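You operate a simulated robot arm through the tools that you are given. There is no shell and no other tool.

You are at the controls of a simulated robot arm. One attempt, no reset.

Task
Change the blue pump over to blue jug two.
Fine: switch off first; empty the old jug into the blue foot beaker and put it back; then switch on. Set down upright: what you pick out.

It is judged by the outcome, as a careful person would: the job done as asked, and still so three seconds after it is handed in. It fails if anything else is knocked over, pushed out of place, dropped, spilled or broken.

Robot
A 7-joint arm with a two-finger parallel gripper, fixed in place. Base frame: the origin is on the floor under the middle of its stand, x ahead of it, y to its left, z up. Lengths are in mm, angles in degrees, forces in N, time in s.
It reaches about 1249 mm from its shoulder. Its first joint turns from -143.0 to 143.0 degrees. Payload 3 kg.
The tool frame sits at the grasp point between the pads (the TCP): z along the fingers, y along the line on which they close. The tips reach 30 mm beyond it. Largest opening 94 mm; finger width 28, thickness 10; the body of the gripper, 50 by 96 mm, starts 55 mm behind the TCP.
Orientation is told as [roll, pitch, yaw] about the base's x, y, z axes, in that order, counted from this pose: with the fingers straight down and closing along the base's y, the tool's x points along the base's -x, its y along +y and its z along -z.

Tools
- The arm moves only by the tool nudge_tool. Its argument "steps" is a list of rows, each an object (a shift or turn left out is 0, a gripper value left out holds the last) with "offset": the shift along the base's x, y, z in mm, a list of three; "rot": the turn, a rotation vector about the base's x, y, z in degrees, a list of three; "fingers": the closure in counts, from 0 (fully open) to 255 (shut). In form: [{"offset": [tx, ty, tz], "rot": [wx, wy, wz], "fingers": fingers}, ...]. A call has 1 to 20 rows; each row shifts and turns the commanded pose from where the row before left it. A row lasts 0.2 s, in which the tool goes at most 50 mm and 8.6 degrees; a call with a longer step from one row to the next is refused whole, and so is a gripper value outside its range. Where a pose cannot be reached the arm comes as near as it can. A force on the tool above 90 N (or 10 N above the force at the start of the call, whichever is more), or a blocked arm, ends the call early, and 0.2 s more pass. The fingers move at their own pace (about 72 mm/s each) and stop on an object; they squeeze with about 36 N. The grip force told is the motor's: it shows also when the fingers shut on nothing. Time passes only in rows, and 0.2 s behind the last, so rows that do not move let the fingers close. The reply holds the time, the measured pose of the TCP, the force on the tool along the base axes, the opening and the grip force, in the units named above and with some noise, with the torque about the TCP (base axes, N m) and any sound that the robot's microphone picked up.
- Cameras (640 x 400 px; columns grow to the right, rows downward): "scene" is fixed at [49.7, 499, 1167.6]; the picture's right is [-0.80, -0.59, 0.00], its down [-0.18, 0.24, -0.96] and it looks along [0.57, -0.77, -0.30] (base axes); focal length 353 px, centre (320, 200). "wrist" rides on the gripper at [76, 14, -103] in the tool frame; the picture's right is [-0.18, 0.98, 0.00], its down [-0.75, -0.14, -0.64] and it looks along [-0.63, -0.12, 0.77] (tool axes); focal length 243 px, centre (320, 200). There is no depth. A picture from a camera that has moved, and an enlarged one, comes with that camera's place and axes in the base frame and with its lens.
- capture(camera): a new picture of that camera. The clock stands still meanwhile.
- close_up(camera, box): a new picture of the part [left, top, right, bottom] of that camera's present view, enlarged. The clock stands still meanwhile.
- job_done(): hands the job in; it is judged then, once.

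Nothing tells you positions but the pictures and the camera data. Unless the task says otherwise, let go and move clear before handing in.

The tools are called after ">>>" by a JSON object that holds its "name" and its "arguments". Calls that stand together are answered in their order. nudge_tool: Moves the arm, as the interface text tells. Its arguments: {"type":"object","properties":{"steps":{"type":"array","items":{"type":"object","properties":{"offset":{"type":"array","items":{"type":"number"}},"rot":{"type":"array","items":{"type":"number"}},"fingers":{"type":"number"}}}}},"required":["steps"]} The other tools are called the same way: capture (camera) takes a picture; close_up (camera, box) takes an enlarged picture of a part of a camera's view; job_done () hands the job in.

At the start:

```text
time: 0.0
eef_pos: [442.1, -274.8, 1167.3]
orientation: [0.0, 0.0, -0.1]
force: [0.0, 0.8, -1.0]
ft_torque: [-0.01, 0.0, 0.01]
width: 94.0
grip_force: 0.2
```

scene: 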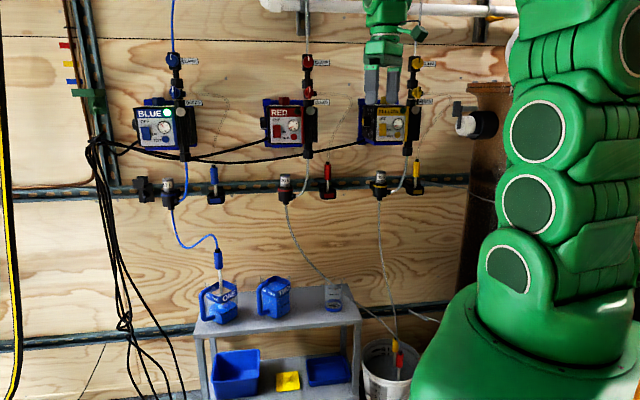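
wrist: 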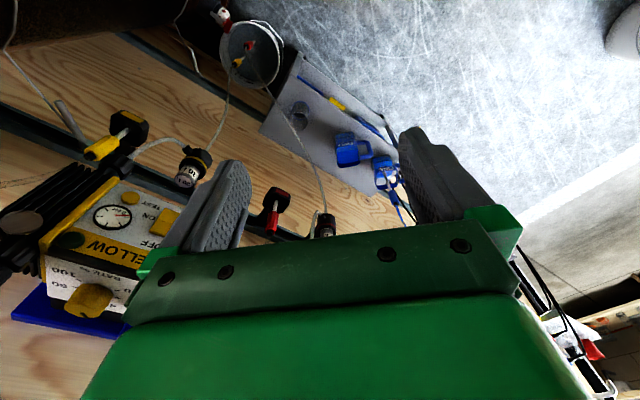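

I see a wall with three pumps (blue, red, yellow), two blue jugs and a small beaker on a shelf, and bins below. I'll look closer before moving.

>>> {"name": "close_up", "arguments": {"camera": "scene", "box": [180, 230, 380, 400]}}

>>> {"name": "close_up", "arguments": {"camera": "scene", "box": [110, 40, 270, 140]}}

>>> {"name": "close_up", "arguments": {"camera": "scene", "box": [110, 90, 270, 220]}}

>>> {"name": "close_up", "arguments": {"camera": "wrist", "box": [240, 60, 440, 240]}}

```text
2.35 times, centred on (280, 315) of scene
camera zoom: at [49.7, 499.0, 1167.6], right [-0.8, -0.59, 0.0], down [-0.18, 0.24, -0.96], along [0.57, -0.77, -0.3], focal length 830 px, centre (414, -71)
```

zoom: 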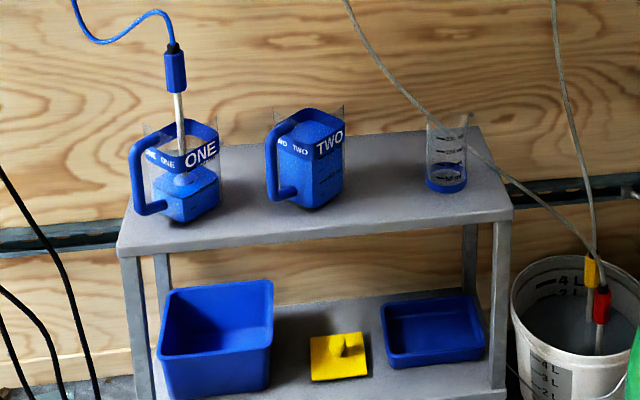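

```text
4.00 times, centred on (190, 90) of scene
camera zoom: at [49.7, 499.0, 1167.6], right [-0.8, -0.59, 0.0], down [-0.18, 0.24, -0.96], along [0.57, -0.77, -0.3], focal length 1411 px, centre (840, 640)
```

zoom: 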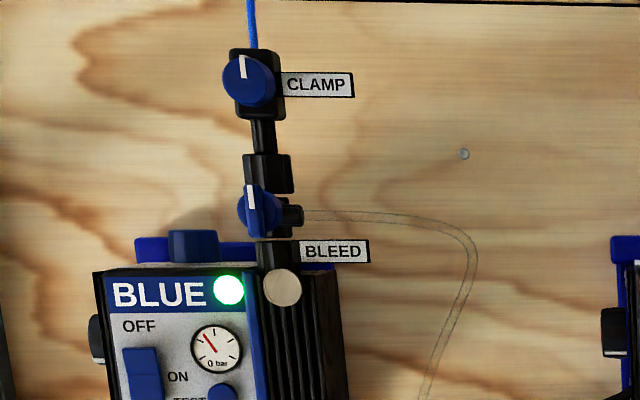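

```text
3.08 times, centred on (190, 155) of scene
camera zoom: at [49.7, 499.0, 1167.6], right [-0.8, -0.59, 0.0], down [-0.18, 0.24, -0.96], along [0.57, -0.77, -0.3], focal length 1086 px, centre (720, 338)
```

zoom: 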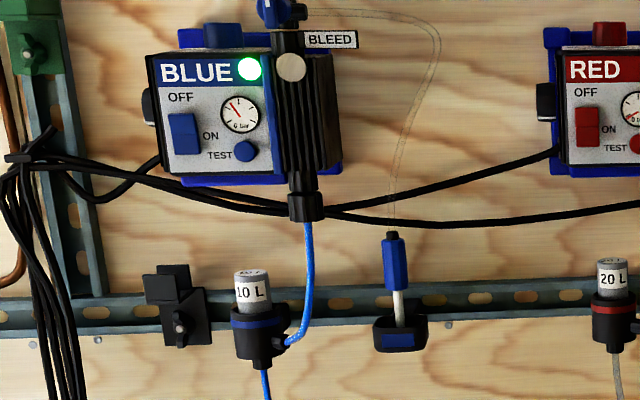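

```text
2.22 times, centred on (340, 150) of wrist
camera zoom: at [365.1, -260.3, 1268.7], right [0.18, 0.98, 0.0], down [0.75, -0.14, 0.64], along [0.63, -0.12, -0.77], focal length 539 px, centre (276, 311)
```

zoom: 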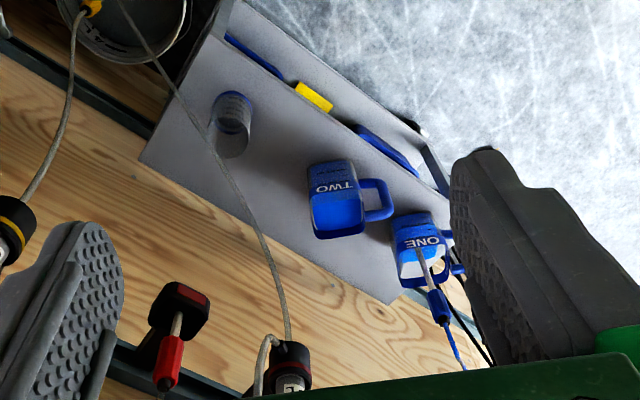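

The wall looks like it stands at about 45° to the base, with x−y roughly constant. The blue pump is near (995,-50,1075), jug ONE with the lance near (900,-115,600), jug TWO about 150 mm to its right, and the beaker with the blue foot further right. I'll back away parallel to the wall and turn the wrist camera to face it.

>>> {"name": "nudge_tool", "arguments": {"steps": [{"offset": [0, 30, 0], "rot": [0, 0, 0]}, {"offset": [15, 40, 0], "rot": [0, 0, -5]}, {"offset": [20, 40, 0], "rot": [0, 0, -5]}, {"offset": [25, 40, 0], "rot": [0, 0, -5]}, {"offset": [25, 40, 0], "rot": [0, 0, -5]}, {"offset": [25, 40, 0], "rot": [0, 0, -5]}, {"offset": [25, 40, 0], "rot": [0, 0, -5]}, {"offset": [25, 40, 0], "rot": [0, 0, -5]}, {"offset": [25, 40, 0], "rot": [0, 0, -5]}, {"offset": [25, 30, 0], "rot": [0, 0, -5]}, {"offset": [20, 0, 0], "rot": [0, 0, 0]}]}}

>>> {"name": "capture", "arguments": {"camera": "wrist"}}

>>> {"name": "capture", "arguments": {"camera": "scene"}}

```text
time: 2.4
eef_pos: [671.5, 105.3, 1168.3]
orientation: [0.0, 0.0, -45.1]
force: [-0.1, -0.4, -0.1]
ft_torque: [0.0, 0.02, 0.02]
width: 93.9
grip_force: 0.0
```

```text
taken
camera wrist: at [628.6, 169.3, 1270.1], right [0.83, 0.56, 0.0], down [0.43, -0.63, 0.64], along [0.36, -0.53, -0.77], focal length 243 px, centre (320, 200)
```

wrist: 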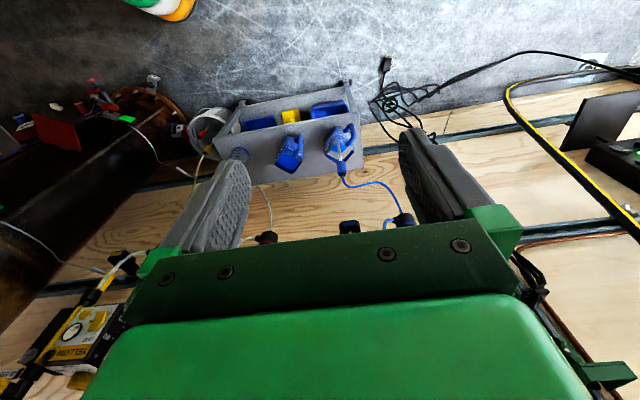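

```text
taken
```

scene: 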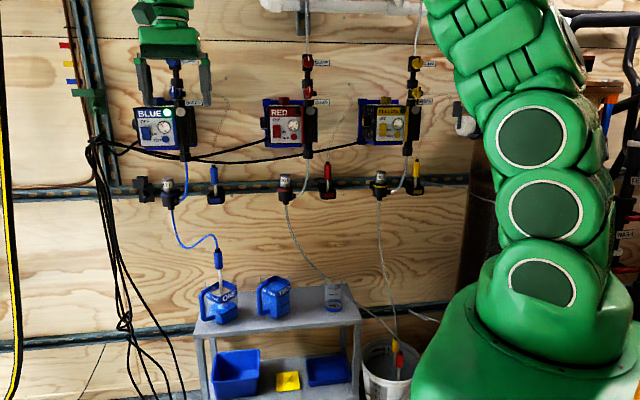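

The turn worked: the tool now faces the wall, and the wrist image is upside-down relative to the world. I'll pitch the tool up about 45° so the wrist camera looks straight at the blue pump.

>>> {"name": "nudge_tool", "arguments": {"steps": [{"rot": [-5.3, -5.3, 0]}, {"rot": [-5.3, -5.3, 0]}, {"rot": [-5.3, -5.3, 0]}, {"rot": [-5.3, -5.3, 0]}, {"rot": [-5.3, -5.3, 0]}, {"rot": [-5.3, -5.3, 0]}, {"rot": [0, 0, 0]}]}}

>>> {"name": "capture", "arguments": {"camera": "wrist"}}

>>> {"name": "capture", "arguments": {"camera": "scene"}}

```text
time: 4.0
eef_pos: [671.7, 106.7, 1167.0]
orientation: [0.0, -45.0, -45.0]
force: [-0.7, -0.3, 0.0]
ft_torque: [-0.01, -0.02, 0.0]
width: 93.9
grip_force: 0.0
```

```text
taken
camera wrist: at [592.2, 205.2, 1184.4], right [0.79, 0.6, 0.13], down [-0.04, -0.16, 0.99], along [0.62, -0.78, -0.1], focal length 243 px, centre (320, 200)
```

wrist: 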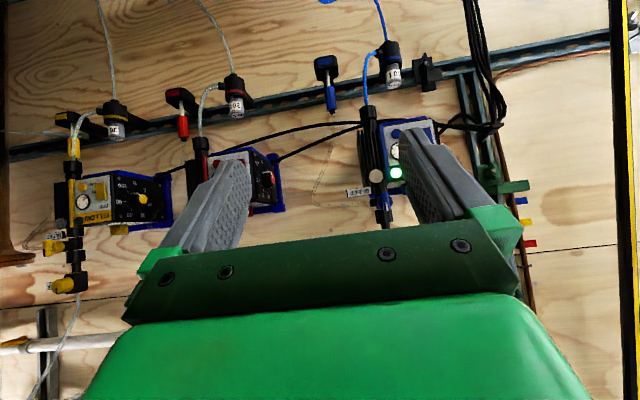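

```text
taken
```

scene: 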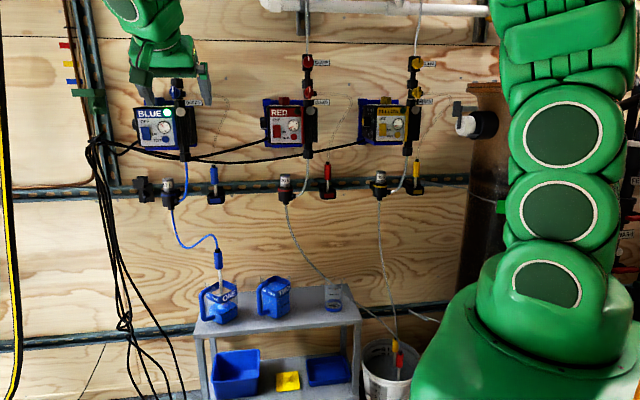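

The wrist camera is upside-down and sits under the gripper in this pose, which would be bad near the shelf. I'll roll the tool 180° about its own axis so the camera rides above, and watch whether the joints allow it.

>>> {"name": "nudge_tool", "arguments": {"steps": [{"rot": [-3.75, 3.75, 5.3]}, {"rot": [-3.75, 3.75, 5.3]}, {"rot": [-3.75, 3.75, 5.3]}, {"rot": [-3.75, 3.75, 5.3]}, {"rot": [-3.75, 3.75, 5.3]}, {"rot": [-3.75, 3.75, 5.3]}, {"rot": [-3.75, 3.75, 5.3]}, {"rot": [-3.75, 3.75, 5.3]}, {"rot": [-3.75, 3.75, 5.3]}, {"rot": [-3.75, 3.75, 5.3]}, {"rot": [-3.75, 3.75, 5.3]}, {"rot": [-3.75, 3.75, 5.3]}, {"rot": [0, 0, 0]}]}}

>>> {"name": "capture", "arguments": {"camera": "wrist"}}

```text
time: 6.8
eef_pos: [672.0, 105.6, 1165.7]
orientation: [-45.0, 0.2, 45.0]
force: [-0.1, 0.5, 1.3]
ft_torque: [0.01, 0.03, 0.01]
width: 93.9
grip_force: 0.1
```

```text
taken
camera wrist: at [559.4, 110.2, 1228.6], right [-0.36, 0.62, -0.7], down [0.28, 0.78, 0.55], along [0.89, 0.0, -0.46], focal length 243 px, centre (320, 200)
```

wrist: 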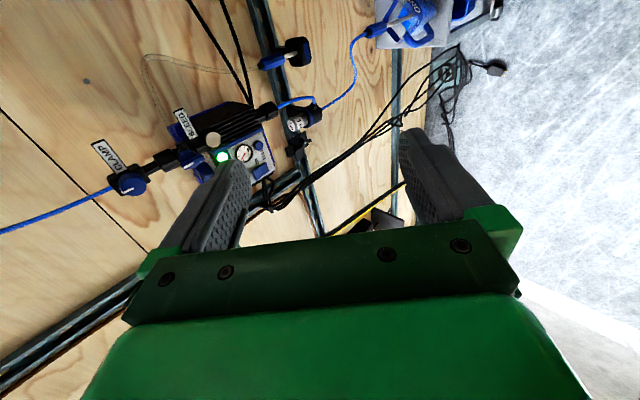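

The first 90° of roll went cleanly. Continuing with the other 90°.

>>> {"name": "nudge_tool", "arguments": {"steps": [{"rot": [-3.75, 3.75, 5.3]}, {"rot": [-3.75, 3.75, 5.3]}, {"rot": [-3.75, 3.75, 5.3]}, {"rot": [-3.75, 3.75, 5.3]}, {"rot": [-3.75, 3.75, 5.3]}, {"rot": [-3.75, 3.75, 5.3]}, {"rot": [-3.75, 3.75, 5.3]}, {"rot": [-3.75, 3.75, 5.3]}, {"rot": [-3.75, 3.75, 5.3]}, {"rot": [-3.75, 3.75, 5.3]}, {"rot": [-3.75, 3.75, 5.3]}, {"rot": [-3.75, 3.75, 5.3]}, {"rot": [0, 0, 0]}]}}

>>> {"name": "capture", "arguments": {"camera": "wrist"}}

>>> {"name": "capture", "arguments": {"camera": "scene"}}

```text
time: 9.6
eef_pos: [673.1, 104.4, 1166.0]
orientation: [0.0, 45.2, 134.9]
force: [0.3, -0.2, -0.1]
ft_torque: [0.01, 0.04, 0.0]
width: 94.0
grip_force: 0.0
```

```text
taken
camera wrist: at [648.3, 108.4, 1292.1], right [-0.79, -0.6, -0.13], down [-0.6, 0.8, -0.08], along [0.15, 0.01, -0.99], focal length 243 px, centre (320, 200)
```

wrist: 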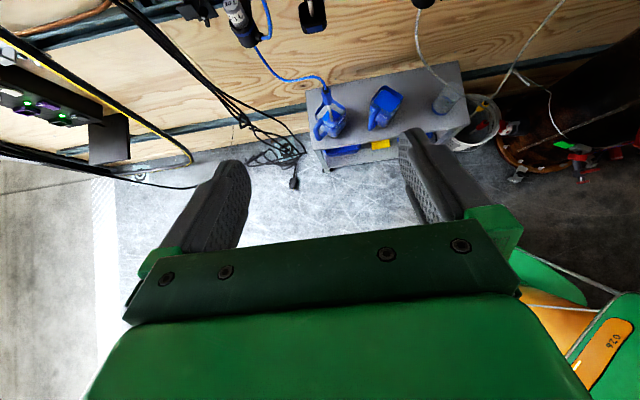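

```text
taken
```

scene: 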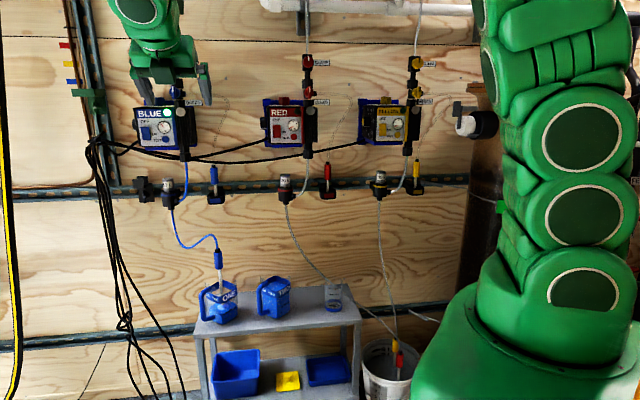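

The camera is now above the gripper. I'll pitch the fingers up to horizontal, pointing at the wall, and look at the pump.

>>> {"name": "nudge_tool", "arguments": {"steps": [{"rot": [-5.3, -5.3, 0]}, {"rot": [-5.3, -5.3, 0]}, {"rot": [-5.3, -5.3, 0]}, {"rot": [-5.3, -5.3, 0]}, {"rot": [-5.3, -5.3, 0]}, {"rot": [-5.3, -5.3, 0]}, {"offset": [20, 20, -10]}, {"offset": [20, 20, -10]}, {"rot": [0, 0, 0]}]}}

>>> {"name": "capture", "arguments": {"camera": "wrist"}}

>>> {"name": "capture", "arguments": {"camera": "scene"}}

```text
time: 11.6
eef_pos: [712.0, 144.3, 1145.9]
orientation: [-131.9, 89.9, 2.9]
force: [-0.2, -0.3, 0.1]
ft_torque: [0.0, -0.01, 0.0]
width: 93.9
grip_force: 0.0
```

```text
taken
camera wrist: at [629.2, 207.3, 1221.2], right [-0.69, -0.69, -0.18], down [-0.35, 0.55, -0.75], along [0.63, -0.46, -0.63], focal length 243 px, centre (320, 200)
```

wrist: 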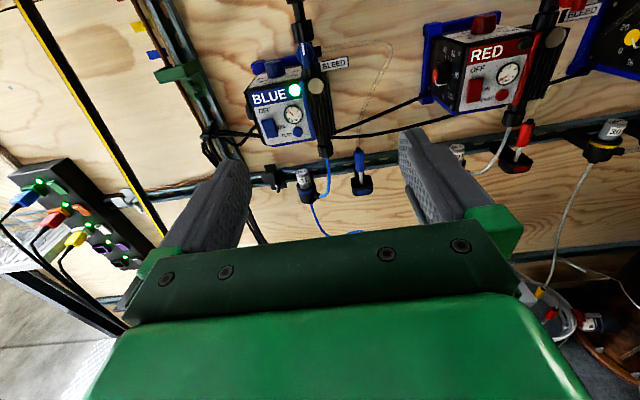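

```text
taken
```

scene: 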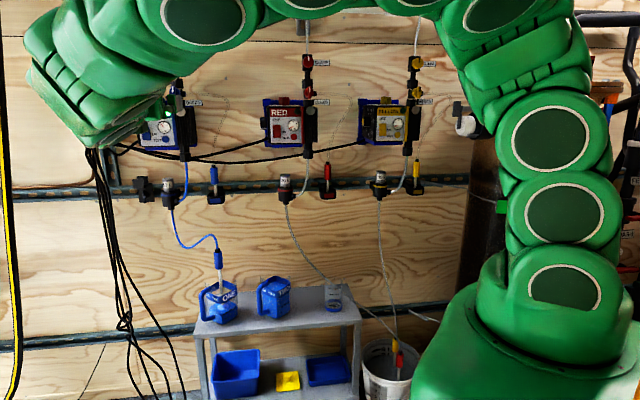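

The pump is clearly in view between the fingers. I'll zoom in on it for the rocker and lights.

>>> {"name": "close_up", "arguments": {"camera": "wrist", "box": [220, 40, 380, 200]}}

>>> {"name": "close_up", "arguments": {"camera": "scene", "box": [190, 230, 290, 330]}}

>>> {"name": "close_up", "arguments": {"camera": "wrist", "box": [240, 150, 420, 250]}}

```text
2.50 times, centred on (300, 120) of wrist
camera zoom: at [629.2, 207.3, 1221.2], right [-0.69, -0.69, -0.18], down [-0.35, 0.55, -0.75], along [0.63, -0.46, -0.63], focal length 606 px, centre (370, 400)
```

zoom: 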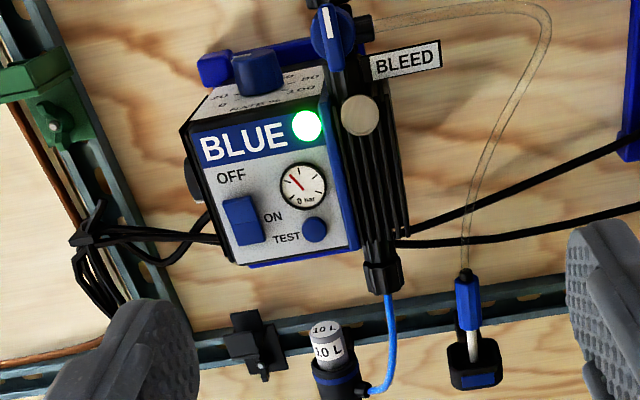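

```text
4.00 times, centred on (240, 280) of scene
camera zoom: at [49.7, 499.0, 1167.6], right [-0.8, -0.59, 0.0], down [-0.18, 0.24, -0.96], along [0.57, -0.77, -0.3], focal length 1411 px, centre (640, -120)
```

zoom: 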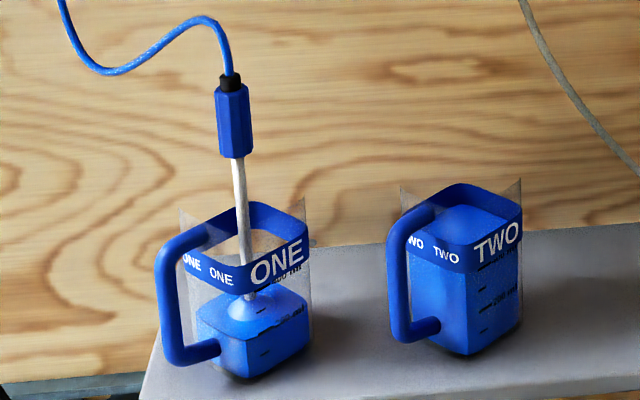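

```text
3.56 times, centred on (330, 200) of wrist
camera zoom: at [629.2, 207.3, 1221.2], right [-0.69, -0.69, -0.18], down [-0.35, 0.55, -0.75], along [0.63, -0.46, -0.63], focal length 863 px, centre (284, 200)
```

zoom: 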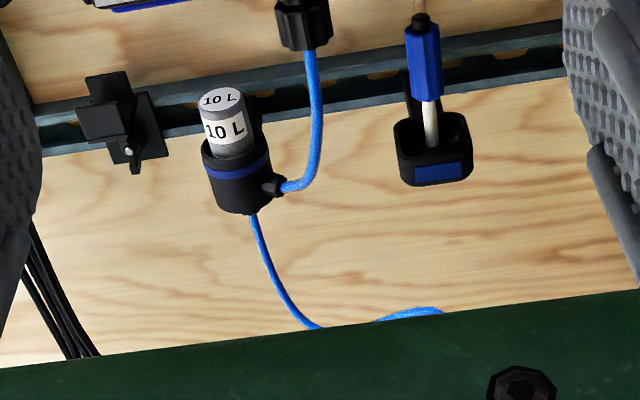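

By triangulation the blue rocker is at about (1026,-9,1054). The face plane is parallel to the wall, the rocker is roughly 26×38 mm, and OFF is at the top. I'll close the fingers, tilt them slightly down so the upper fingertip edge leads, and stage in front of the OFF end.

>>> {"name": "nudge_tool", "arguments": {"steps": [{"offset": [41.5, -14.8, -13], "fingers": 255}, {"offset": [41.5, -14.8, -13]}, {"offset": [41.5, -14.8, -13]}, {"offset": [41.5, -14.8, -13], "rot": [4.71, 4.71, 0]}, {"offset": [41.5, -14.8, -13], "rot": [4.71, 4.71, 0]}, {"offset": [40, -14, -13], "rot": [4.71, 4.71, 0]}, {"offset": [0, 0, 0]}, {"offset": [0, 0, 0]}]}}

>>> {"name": "capture", "arguments": {"camera": "wrist"}}

>>> {"name": "capture", "arguments": {"camera": "scene"}}

```text
time: 13.4
eef_pos: [958.5, 57.1, 1069.2]
orientation: [-0.1, 70.0, 134.9]
force: [0.3, -0.6, 0.0]
ft_torque: [0.03, -0.03, -0.01]
width: 0.0
grip_force: 34.0
```

```text
taken
camera wrist: at [898.8, 97.1, 1175.5], right [-0.74, -0.65, -0.17], down [-0.51, 0.71, -0.49], along [0.44, -0.27, -0.85], focal length 243 px, centre (320, 200)
```

wrist: 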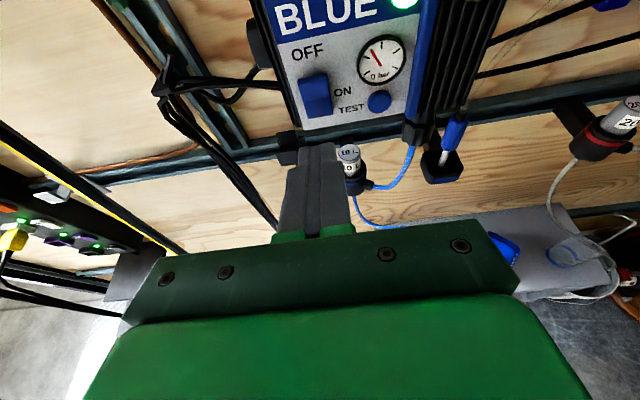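

```text
taken
```

scene: 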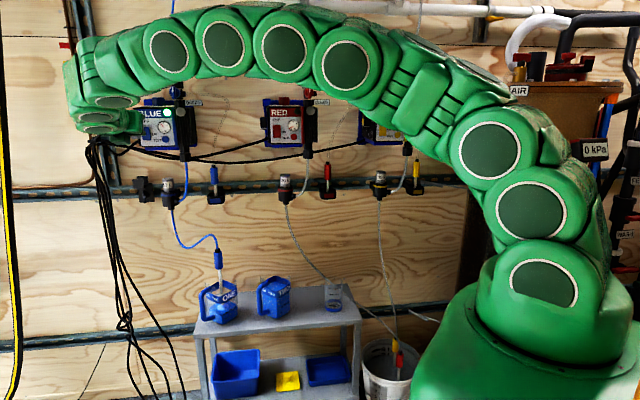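

>>> {"name": "close_up", "arguments": {"camera": "wrist", "box": [240, 0, 440, 180]}}

```text
2.22 times, centred on (340, 90) of wrist
camera zoom: at [898.8, 97.1, 1175.5], right [-0.74, -0.65, -0.17], down [-0.51, 0.71, -0.49], along [0.44, -0.27, -0.85], focal length 539 px, centre (276, 444)
```

zoom: 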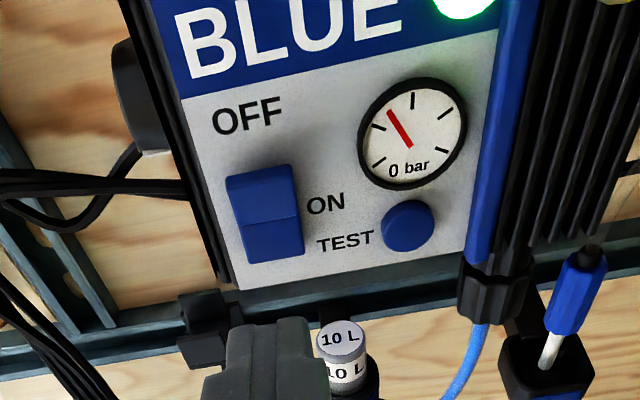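

The rocker is confirmed at s≈719 along the wall and z≈1036–1073, and its top end is sticking out, so it is ON. I'll advance along the wall normal to just short of it, lined up with the OFF half.

>>> {"name": "nudge_tool", "arguments": {"steps": [{"offset": [14.1, -14.1, -3]}, {"offset": [14.1, -14.1, -3]}, {"offset": [5, -5, 0]}, {"offset": [0, 0, 0]}]}}

>>> {"name": "close_up", "arguments": {"camera": "wrist", "box": [220, 0, 440, 180]}}

```text
time: 14.4
eef_pos: [991.4, 24.3, 1063.5]
orientation: [0.0, 70.0, 135.0]
force: [-0.4, 0.3, 0.0]
ft_torque: [0.04, -0.01, 0.0]
width: 0.0
grip_force: 32.9
```

```text
2.22 times, centred on (330, 90) of wrist
camera zoom: at [931.5, 63.6, 1169.2], right [-0.74, -0.65, -0.17], down [-0.51, 0.71, -0.49], along [0.44, -0.27, -0.85], focal length 539 px, centre (298, 444)
```

zoom: 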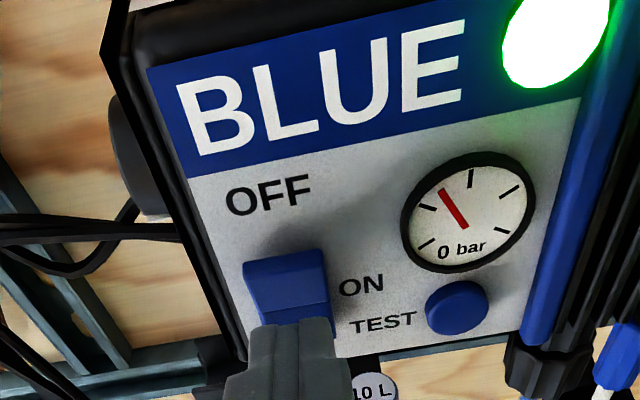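

The tip is about 10 mm from the upper half of the rocker. I'll press in small increments and watch the force and the light.

>>> {"name": "nudge_tool", "arguments": {"steps": [{"offset": [2.8, -2.8, 0]}, {"offset": [2.8, -2.8, 0]}, {"offset": [2.8, -2.8, 0]}]}}

>>> {"name": "close_up", "arguments": {"camera": "wrist", "box": [220, 0, 440, 180]}}

```text
time: 15.2
eef_pos: [1000.2, 16.2, 1064.4]
orientation: [-0.3, 70.1, 134.7]
force: [-0.6, 0.1, 0.7]
ft_torque: [-0.03, 0.0, 0.0]
width: 0.0
grip_force: 33.3
```

```text
2.22 times, centred on (330, 90) of wrist
camera zoom: at [940.5, 55.8, 1170.0], right [-0.74, -0.65, -0.17], down [-0.51, 0.71, -0.49], along [0.44, -0.27, -0.85], focal length 539 px, centre (298, 444)
```

zoom: 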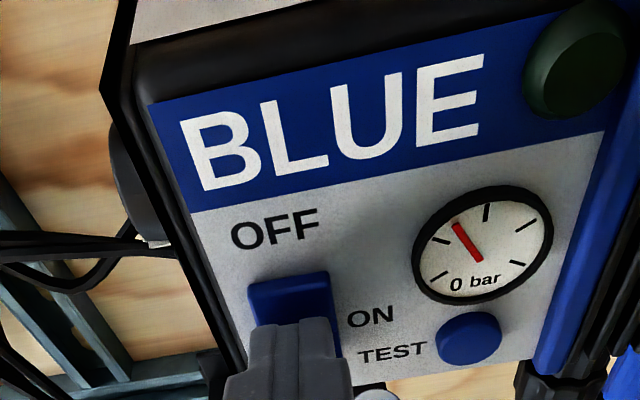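

The light went dark, so the rocker has flipped. I'll back straight off and check that it stays OFF.

>>> {"name": "nudge_tool", "arguments": {"steps": [{"offset": [-7, 7, 0]}, {"offset": [-14, 14, 0]}, {"offset": [-28, 28, 0]}, {"offset": [0, 0, 0]}]}}

>>> {"name": "close_up", "arguments": {"camera": "wrist", "box": [220, 0, 440, 180]}}

>>> {"name": "capture", "arguments": {"camera": "scene"}}

```text
time: 16.2
eef_pos: [952.1, 64.5, 1063.0]
orientation: [-0.1, 70.0, 134.8]
force: [-0.1, 1.0, 0.2]
ft_torque: [0.0, -0.02, 0.0]
width: 0.0
grip_force: 32.5
```

```text
2.22 times, centred on (330, 90) of wrist
camera zoom: at [891.9, 104.1, 1169.0], right [-0.74, -0.65, -0.17], down [-0.51, 0.71, -0.49], along [0.44, -0.27, -0.85], focal length 539 px, centre (298, 444)
```

zoom: 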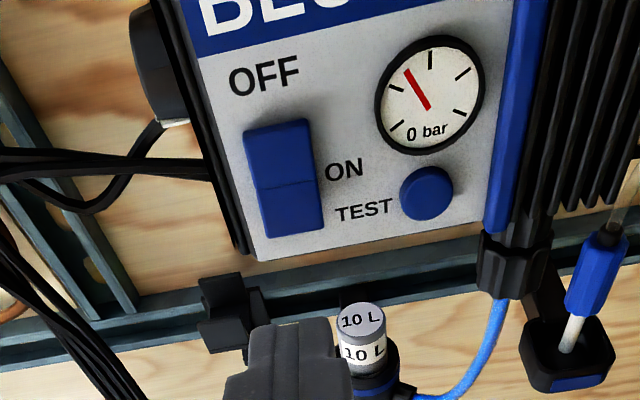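

```text
taken
```

scene: 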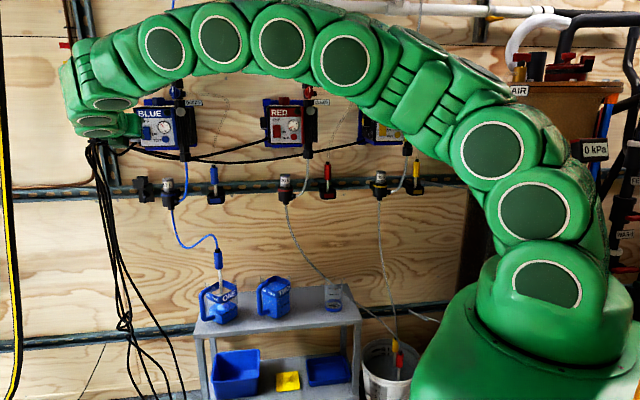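

The rocker is latched OFF and the lamp is dark. Next I'll retreat, level the tool, and go down in front of the shelf to see the jugs and beaker close up.

>>> {"name": "nudge_tool", "arguments": {"steps": [{"offset": [-30, 30, 0], "fingers": 0}, {"offset": [-30, 30, 0], "rot": [-4.71, -4.71, 0]}, {"offset": [-30, 10, -20], "rot": [-4.71, -4.71, 0]}, {"offset": [-30, -10, -30], "rot": [-4.71, -4.71, 0]}, {"offset": [-30, -15, -30]}, {"offset": [-30, -15, -30]}, {"offset": [-30, -15, -30]}, {"offset": [-30, -15, -30]}, {"offset": [-30, -15, -30]}, {"offset": [-18, -10, -13]}, {"offset": [0, 0, 0]}]}}

>>> {"name": "capture", "arguments": {"camera": "wrist"}}

>>> {"name": "capture", "arguments": {"camera": "scene"}}

```text
time: 18.6
eef_pos: [663.4, 40.2, 850.1]
orientation: [-121.8, 89.9, 13.2]
force: [-0.3, -0.2, 0.5]
ft_torque: [0.01, -0.01, 0.0]
width: 94.0
grip_force: 0.1
```

```text
taken
camera wrist: at [581.0, 102.6, 925.3], right [-0.69, -0.69, -0.18], down [-0.35, 0.55, -0.75], along [0.63, -0.46, -0.63], focal length 243 px, centre (320, 200)
```

wrist: 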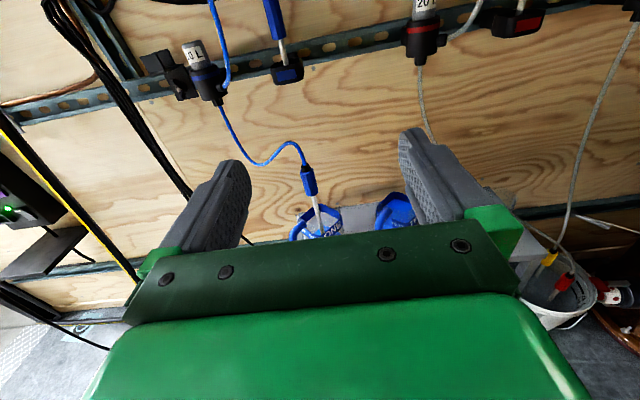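

```text
taken
```

scene: 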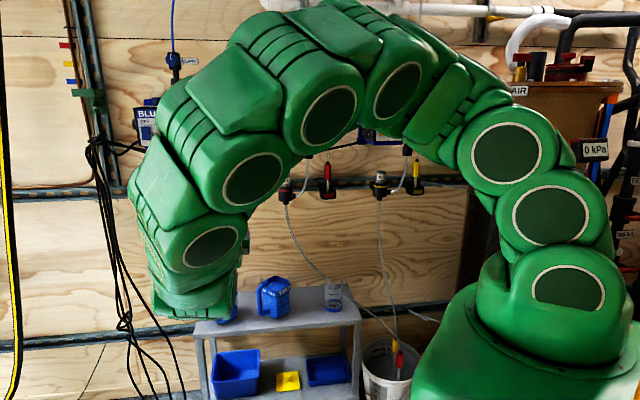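

The gripper hides the jugs from here. I'll lower it so they come into the upper half of the wrist view.

>>> {"name": "nudge_tool", "arguments": {"steps": [{"offset": [-10, 0, -40]}, {"offset": [-10, 0, -40]}, {"offset": [-10, -10, -40]}, {"offset": [0, 0, 0]}]}}

>>> {"name": "capture", "arguments": {"camera": "wrist"}}

>>> {"name": "close_up", "arguments": {"camera": "wrist", "box": [230, 90, 430, 230]}}

```text
time: 19.6
eef_pos: [633.0, 29.6, 730.2]
orientation: [-149.3, 89.9, -14.4]
force: [-0.1, 1.3, 0.3]
ft_torque: [0.02, -0.01, -0.02]
width: 94.0
grip_force: 0.1
```

```text
taken
camera wrist: at [550.0, 92.3, 805.9], right [-0.69, -0.7, -0.18], down [-0.35, 0.55, -0.75], along [0.63, -0.46, -0.63], focal length 243 px, centre (320, 200)
```

wrist: 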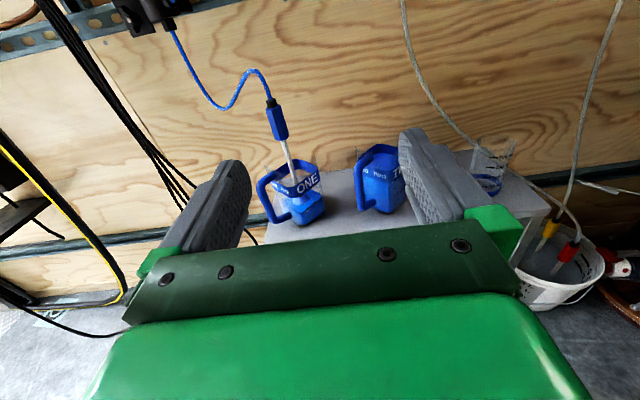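

```text
2.86 times, centred on (330, 160) of wrist
camera zoom: at [550.0, 92.3, 805.9], right [-0.69, -0.7, -0.18], down [-0.35, 0.55, -0.75], along [0.63, -0.46, -0.63], focal length 693 px, centre (291, 314)
```

zoom: 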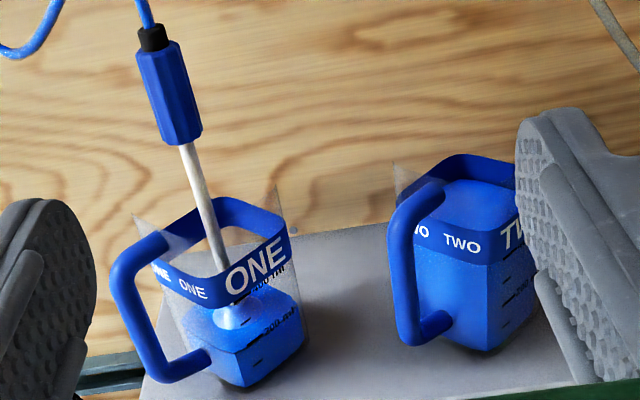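

The lance handle is near s≈555 and z≈620–690, but these two views share nearly the same line of sight, so depth is uncertain. I'll raise up and tilt so the wrist camera looks straight down on the shelf, for plan positions of the jugs and beaker.

>>> {"name": "nudge_tool", "arguments": {"steps": [{"offset": [0, 0, 40]}, {"offset": [0, 0, 40], "rot": [5.3, 5.3, 0]}, {"offset": [10, -10, 30], "rot": [5.3, 5.3, 0]}, {"offset": [25, -25, 0], "rot": [5.3, 5.3, 0]}, {"offset": [25, -25, 0], "rot": [5.3, 5.3, 0]}, {"offset": [25, -25, 0], "rot": [5.3, 5.3, 0]}, {"offset": [25, -25, 0], "rot": [5.3, 5.3, 0]}, {"offset": [15, -15, 0]}, {"offset": [0, 0, 0]}]}}

>>> {"name": "capture", "arguments": {"camera": "wrist"}}

>>> {"name": "close_up", "arguments": {"camera": "wrist", "box": [220, 60, 440, 220]}}

```text
time: 21.6
eef_pos: [758.7, -94.3, 841.4]
orientation: [-0.1, 45.1, 134.9]
force: [0.6, 0.3, -0.2]
ft_torque: [-0.01, 0.01, -0.04]
width: 93.8
grip_force: 0.0
```

```text
taken
camera wrist: at [735.6, -92.0, 967.3], right [-0.79, -0.6, -0.13], down [-0.6, 0.8, -0.08], along [0.15, 0.02, -0.99], focal length 243 px, centre (320, 200)
```

wrist: 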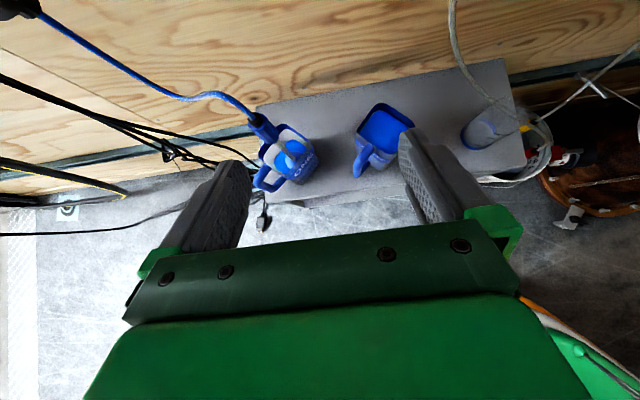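

```text
2.50 times, centred on (330, 140) of wrist
camera zoom: at [735.6, -92.0, 967.3], right [-0.79, -0.6, -0.13], down [-0.6, 0.8, -0.08], along [0.15, 0.02, -0.99], focal length 606 px, centre (295, 350)
```

zoom: 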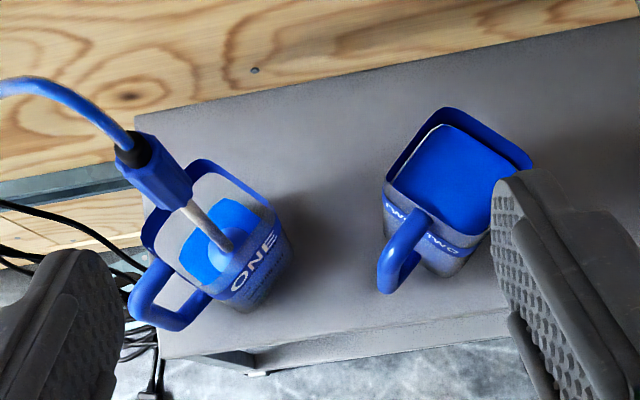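

This top-down view is useful. I'll zoom in on each jug and the beaker to read shapes and orientation.

>>> {"name": "close_up", "arguments": {"camera": "wrist", "box": [240, 90, 340, 200]}}

>>> {"name": "close_up", "arguments": {"camera": "wrist", "box": [340, 90, 440, 200]}}

>>> {"name": "close_up", "arguments": {"camera": "wrist", "box": [430, 40, 570, 200]}}

```text
3.64 times, centred on (290, 145) of wrist
camera zoom: at [735.6, -92.0, 967.3], right [-0.79, -0.6, -0.13], down [-0.6, 0.8, -0.08], along [0.15, 0.02, -0.99], focal length 882 px, centre (429, 400)
```

zoom: 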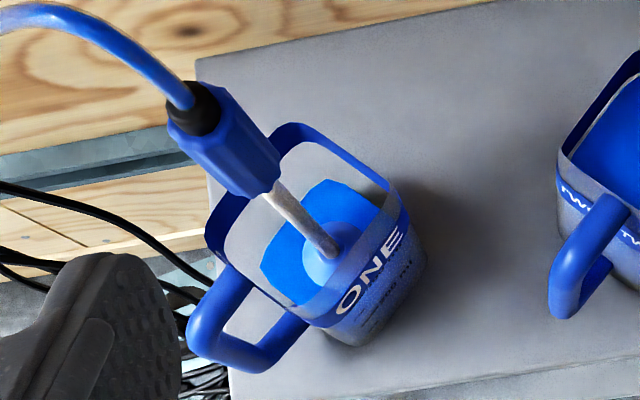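

```text
3.64 times, centred on (390, 145) of wrist
camera zoom: at [735.6, -92.0, 967.3], right [-0.79, -0.6, -0.13], down [-0.6, 0.8, -0.08], along [0.15, 0.02, -0.99], focal length 882 px, centre (66, 400)
```

zoom: 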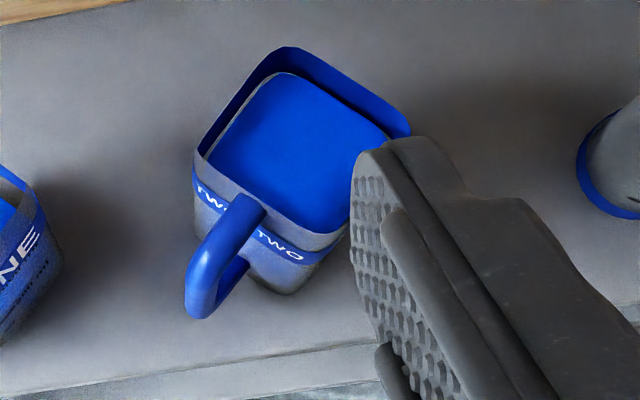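

```text
2.50 times, centred on (500, 120) of wrist
camera zoom: at [735.6, -92.0, 967.3], right [-0.79, -0.6, -0.13], down [-0.6, 0.8, -0.08], along [0.15, 0.02, -0.99], focal length 606 px, centre (-130, 400)
```

zoom: 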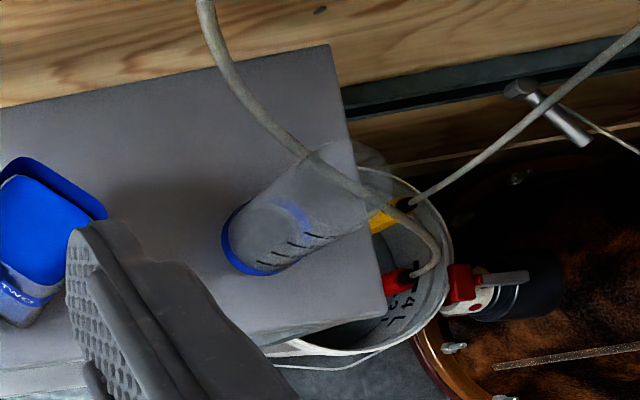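

I've now got the plan: shelf top z≈450, jug ONE base about 62 mm square, beaker at n≈718, s≈185, roughly 62 mm across and about 105 mm tall. I'll check the jug rims and the tube running over the beaker more closely.

>>> {"name": "close_up", "arguments": {"camera": "scene", "box": [195, 270, 245, 330]}}

>>> {"name": "close_up", "arguments": {"camera": "scene", "box": [250, 265, 300, 325]}}

>>> {"name": "close_up", "arguments": {"camera": "scene", "box": [290, 230, 390, 330]}}

```text
6.67 times, centred on (220, 300) of scene
camera zoom: at [49.7, 499.0, 1167.6], right [-0.8, -0.59, 0.0], down [-0.18, 0.24, -0.96], along [0.57, -0.77, -0.3], focal length 2352 px, centre (987, -467)
```

zoom: 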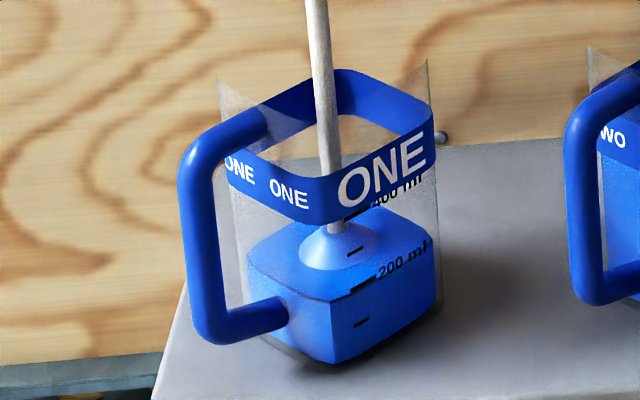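

```text
6.67 times, centred on (275, 295) of scene
camera zoom: at [49.7, 499.0, 1167.6], right [-0.8, -0.59, 0.0], down [-0.18, 0.24, -0.96], along [0.57, -0.77, -0.3], focal length 2352 px, centre (620, -433)
```

zoom: 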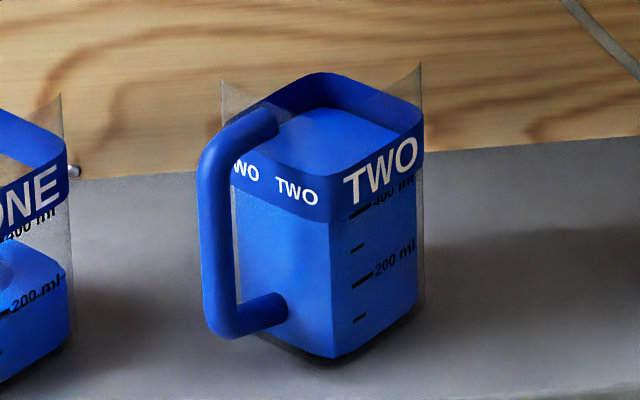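

```text
4.00 times, centred on (340, 280) of scene
camera zoom: at [49.7, 499.0, 1167.6], right [-0.8, -0.59, 0.0], down [-0.18, 0.24, -0.96], along [0.57, -0.77, -0.3], focal length 1411 px, centre (240, -120)
```

zoom: 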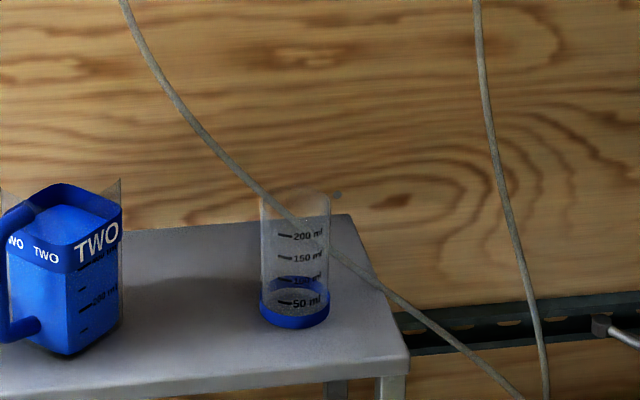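

The graduations show jug ONE holds about 200 ml, and the beaker is empty with a 200 ml scale. The lance stands upright on its foot at about n≈719, s≈553, with its handle at z≈629–688. I'll level the tool and line up in front of the lance handle.

>>> {"name": "nudge_tool", "arguments": {"steps": [{"offset": [-25, 25, 0], "rot": [-5.3, -5.3, 0]}, {"offset": [-25, 25, 0], "rot": [-5.3, -5.3, 0]}, {"offset": [-22.8, 22.8, 0], "rot": [-5.3, -5.3, 0]}, {"offset": [14.8, 14.8, -40], "rot": [-5.3, -5.3, 0]}, {"offset": [14.8, 14.8, -40], "rot": [-5.3, -5.3, 0]}, {"offset": [14.8, 14.8, -40], "rot": [-5.3, -5.3, 0]}, {"offset": [14.8, 14.8, -40]}, {"offset": [0, 0, -21]}, {"offset": [0, 0, 0]}]}}

>>> {"name": "capture", "arguments": {"camera": "wrist"}}

>>> {"name": "close_up", "arguments": {"camera": "wrist", "box": [220, 40, 420, 240]}}

>>> {"name": "capture", "arguments": {"camera": "scene"}}

```text
time: 23.6
eef_pos: [745.9, 36.7, 660.2]
orientation: [-138.1, 89.9, -3.0]
force: [-0.3, -0.4, 1.0]
ft_torque: [-0.03, -0.02, -0.01]
width: 94.1
grip_force: 0.0
```

```text
taken
camera wrist: at [662.6, 99.1, 735.5], right [-0.69, -0.7, -0.19], down [-0.35, 0.55, -0.75], along [0.63, -0.46, -0.63], focal length 243 px, centre (320, 200)
```

wrist: 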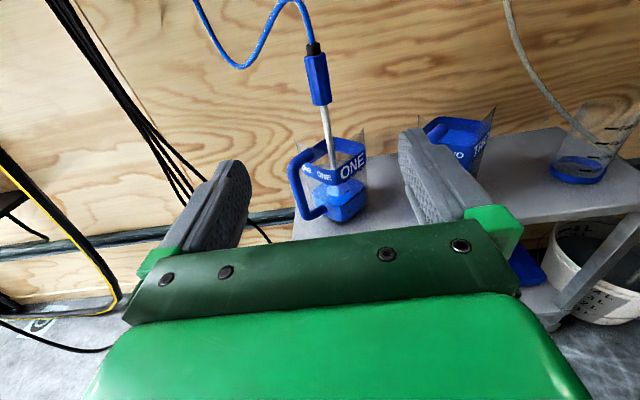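

```text
2.00 times, centred on (320, 140) of wrist
camera zoom: at [662.6, 99.1, 735.5], right [-0.69, -0.7, -0.19], down [-0.35, 0.55, -0.75], along [0.63, -0.46, -0.63], focal length 485 px, centre (320, 320)
```

zoom: 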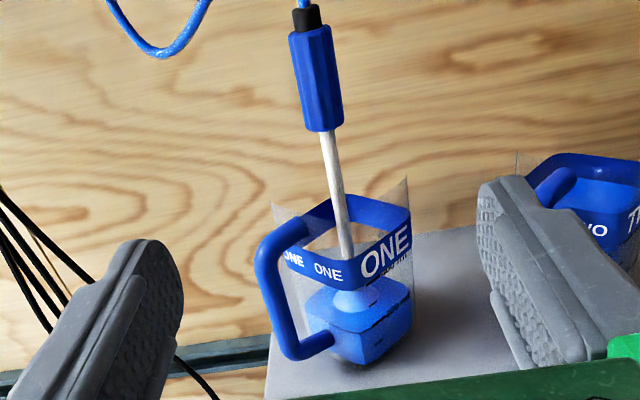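

```text
taken
```

scene: 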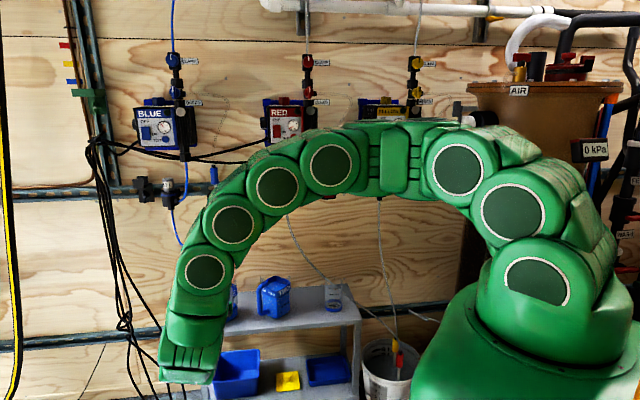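

The lance handle checks out at s≈555, n≈719, z≈630–686. I'll advance most of the way along the wall normal and look again.

>>> {"name": "nudge_tool", "arguments": {"steps": [{"offset": [29, -27, 0]}, {"offset": [28, -28, 0]}, {"offset": [28, -28, 0]}, {"offset": [20, -20, 0]}, {"offset": [0, 0, 0]}]}}

>>> {"name": "capture", "arguments": {"camera": "wrist"}}

```text
time: 24.8
eef_pos: [849.9, -67.4, 661.0]
orientation: [-126.0, 89.9, 9.1]
force: [-0.1, 1.2, -0.6]
ft_torque: [-0.02, -0.02, -0.02]
width: 94.2
grip_force: 0.1
```

```text
taken
camera wrist: at [767.3, -6.0, 736.2], right [-0.69, -0.7, -0.18], down [-0.35, 0.55, -0.75], along [0.63, -0.46, -0.63], focal length 243 px, centre (320, 200)
```

wrist: 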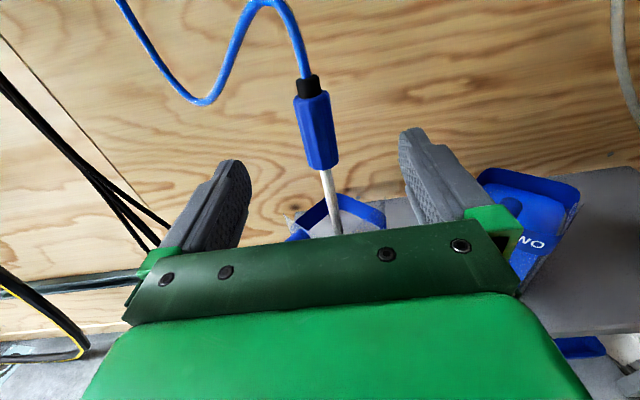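

The handle is confirmed at n≈719 and s≈554, centred between the fingers. I'll advance the last 70 mm and close on it.

>>> {"name": "nudge_tool", "arguments": {"steps": [{"offset": [17.5, -16.5, 0]}, {"offset": [16.5, -16.5, 0]}, {"offset": [15.5, -15.5, 0]}, {"offset": [0, 0, 0]}]}}

>>> {"name": "capture", "arguments": {"camera": "wrist"}}

```text
time: 25.8
eef_pos: [900.1, -116.7, 660.6]
orientation: [-125.8, 90.0, 9.1]
force: [-0.7, 0.9, 0.6]
ft_torque: [0.0, 0.01, 0.0]
width: 93.9
grip_force: 0.1
```

```text
taken
camera wrist: at [816.7, -53.8, 735.2], right [-0.69, -0.7, -0.18], down [-0.35, 0.55, -0.75], along [0.63, -0.46, -0.63], focal length 243 px, centre (320, 200)
```

wrist: 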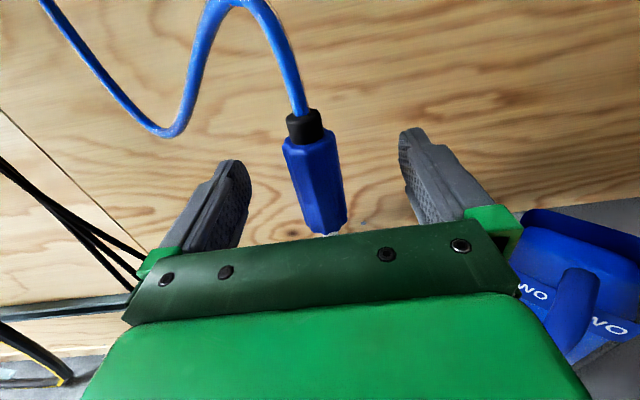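

The handle is centred at the grasp point. Closing the fingers.

>>> {"name": "nudge_tool", "arguments": {"steps": [{"fingers": 255}, {"fingers": 255}, {"fingers": 255}, {"fingers": 255}, {"fingers": 255}, {"fingers": 255}]}}

>>> {"name": "capture", "arguments": {"camera": "wrist"}}

```text
time: 27.2
eef_pos: [898.8, -115.8, 659.9]
orientation: [-123.8, 89.8, 11.3]
force: [0.5, 0.4, 0.4]
ft_torque: [0.1, -0.02, 0.03]
width: 27.9
grip_force: 35.6
```

```text
taken
camera wrist: at [816.5, -53.7, 735.2], right [-0.69, -0.7, -0.18], down [-0.35, 0.55, -0.75], along [0.63, -0.46, -0.63], focal length 243 px, centre (320, 200)
```

wrist: 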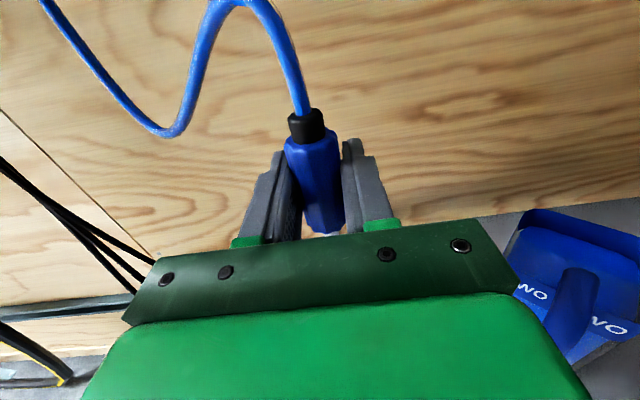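

The lance is gripped with a width of 27.9. I'll lift straight up in two stages and watch the force and the jug.

>>> {"name": "nudge_tool", "arguments": {"steps": [{"offset": [0, 0, 10]}, {"offset": [0, 0, 15]}, {"offset": [0, 0, 15]}, {"offset": [0, 0, 15]}, {"offset": [0, 0, 15]}, {"offset": [0, 0, 0]}]}}

>>> {"name": "capture", "arguments": {"camera": "wrist"}}

>>> {"name": "capture", "arguments": {"camera": "scene"}}

```text
time: 28.6
eef_pos: [899.0, -113.9, 727.9]
orientation: [-127.3, 89.9, 7.6]
force: [-0.3, 1.0, -1.4]
ft_torque: [-0.01, -0.01, 0.0]
width: 28.1
grip_force: 35.9
```

```text
taken
camera wrist: at [816.4, -52.2, 803.9], right [-0.69, -0.69, -0.18], down [-0.35, 0.55, -0.75], along [0.63, -0.46, -0.63], focal length 243 px, centre (320, 200)
```

wrist: 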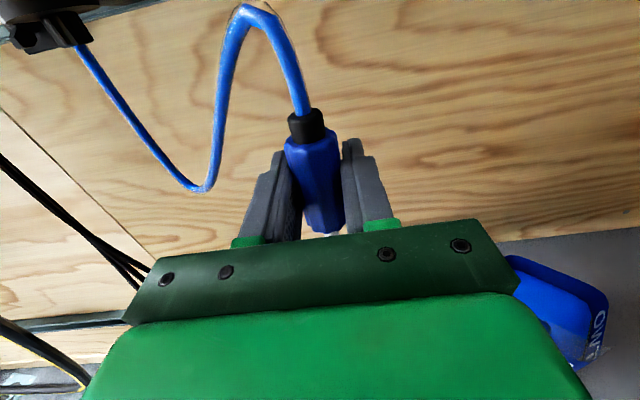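

```text
taken
```

scene: 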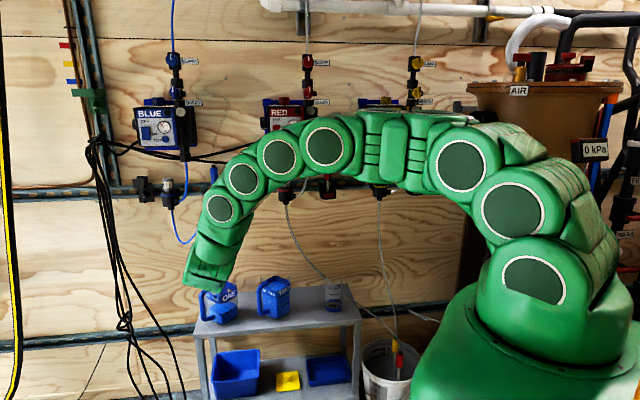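

It's lifting cleanly and jug ONE hasn't moved. I'll raise it another 70 mm to get the foot above the rim.

>>> {"name": "nudge_tool", "arguments": {"steps": [{"offset": [0, 0, 15]}, {"offset": [0, 0, 15]}, {"offset": [0, 0, 15]}, {"offset": [0, 0, 15]}, {"offset": [0, 0, 12]}, {"offset": [0, 0, 0]}]}}

>>> {"name": "capture", "arguments": {"camera": "wrist"}}

>>> {"name": "close_up", "arguments": {"camera": "scene", "box": [170, 220, 310, 330]}}

```text
time: 30.0
eef_pos: [899.7, -115.0, 801.1]
orientation: [-107.7, 89.9, 27.2]
force: [-0.4, -0.1, -1.3]
ft_torque: [-0.05, 0.01, 0.0]
width: 28.3
grip_force: 36.2
```

```text
taken
camera wrist: at [817.6, -52.4, 876.1], right [-0.69, -0.69, -0.19], down [-0.35, 0.55, -0.75], along [0.63, -0.46, -0.63], focal length 243 px, centre (320, 200)
```

wrist: 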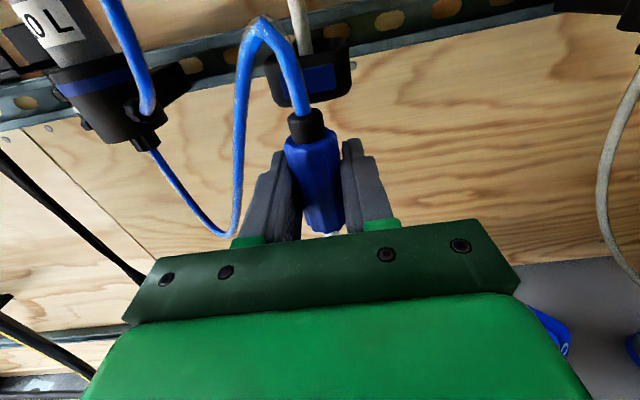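

```text
3.64 times, centred on (240, 275) of scene
camera zoom: at [49.7, 499.0, 1167.6], right [-0.8, -0.59, 0.0], down [-0.18, 0.24, -0.96], along [0.57, -0.77, -0.3], focal length 1283 px, centre (611, -73)
```

zoom: 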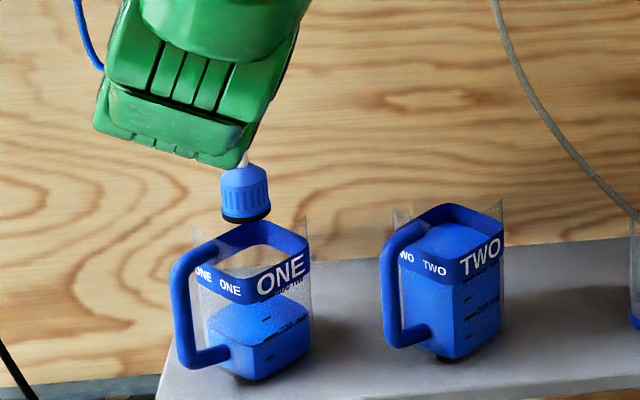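

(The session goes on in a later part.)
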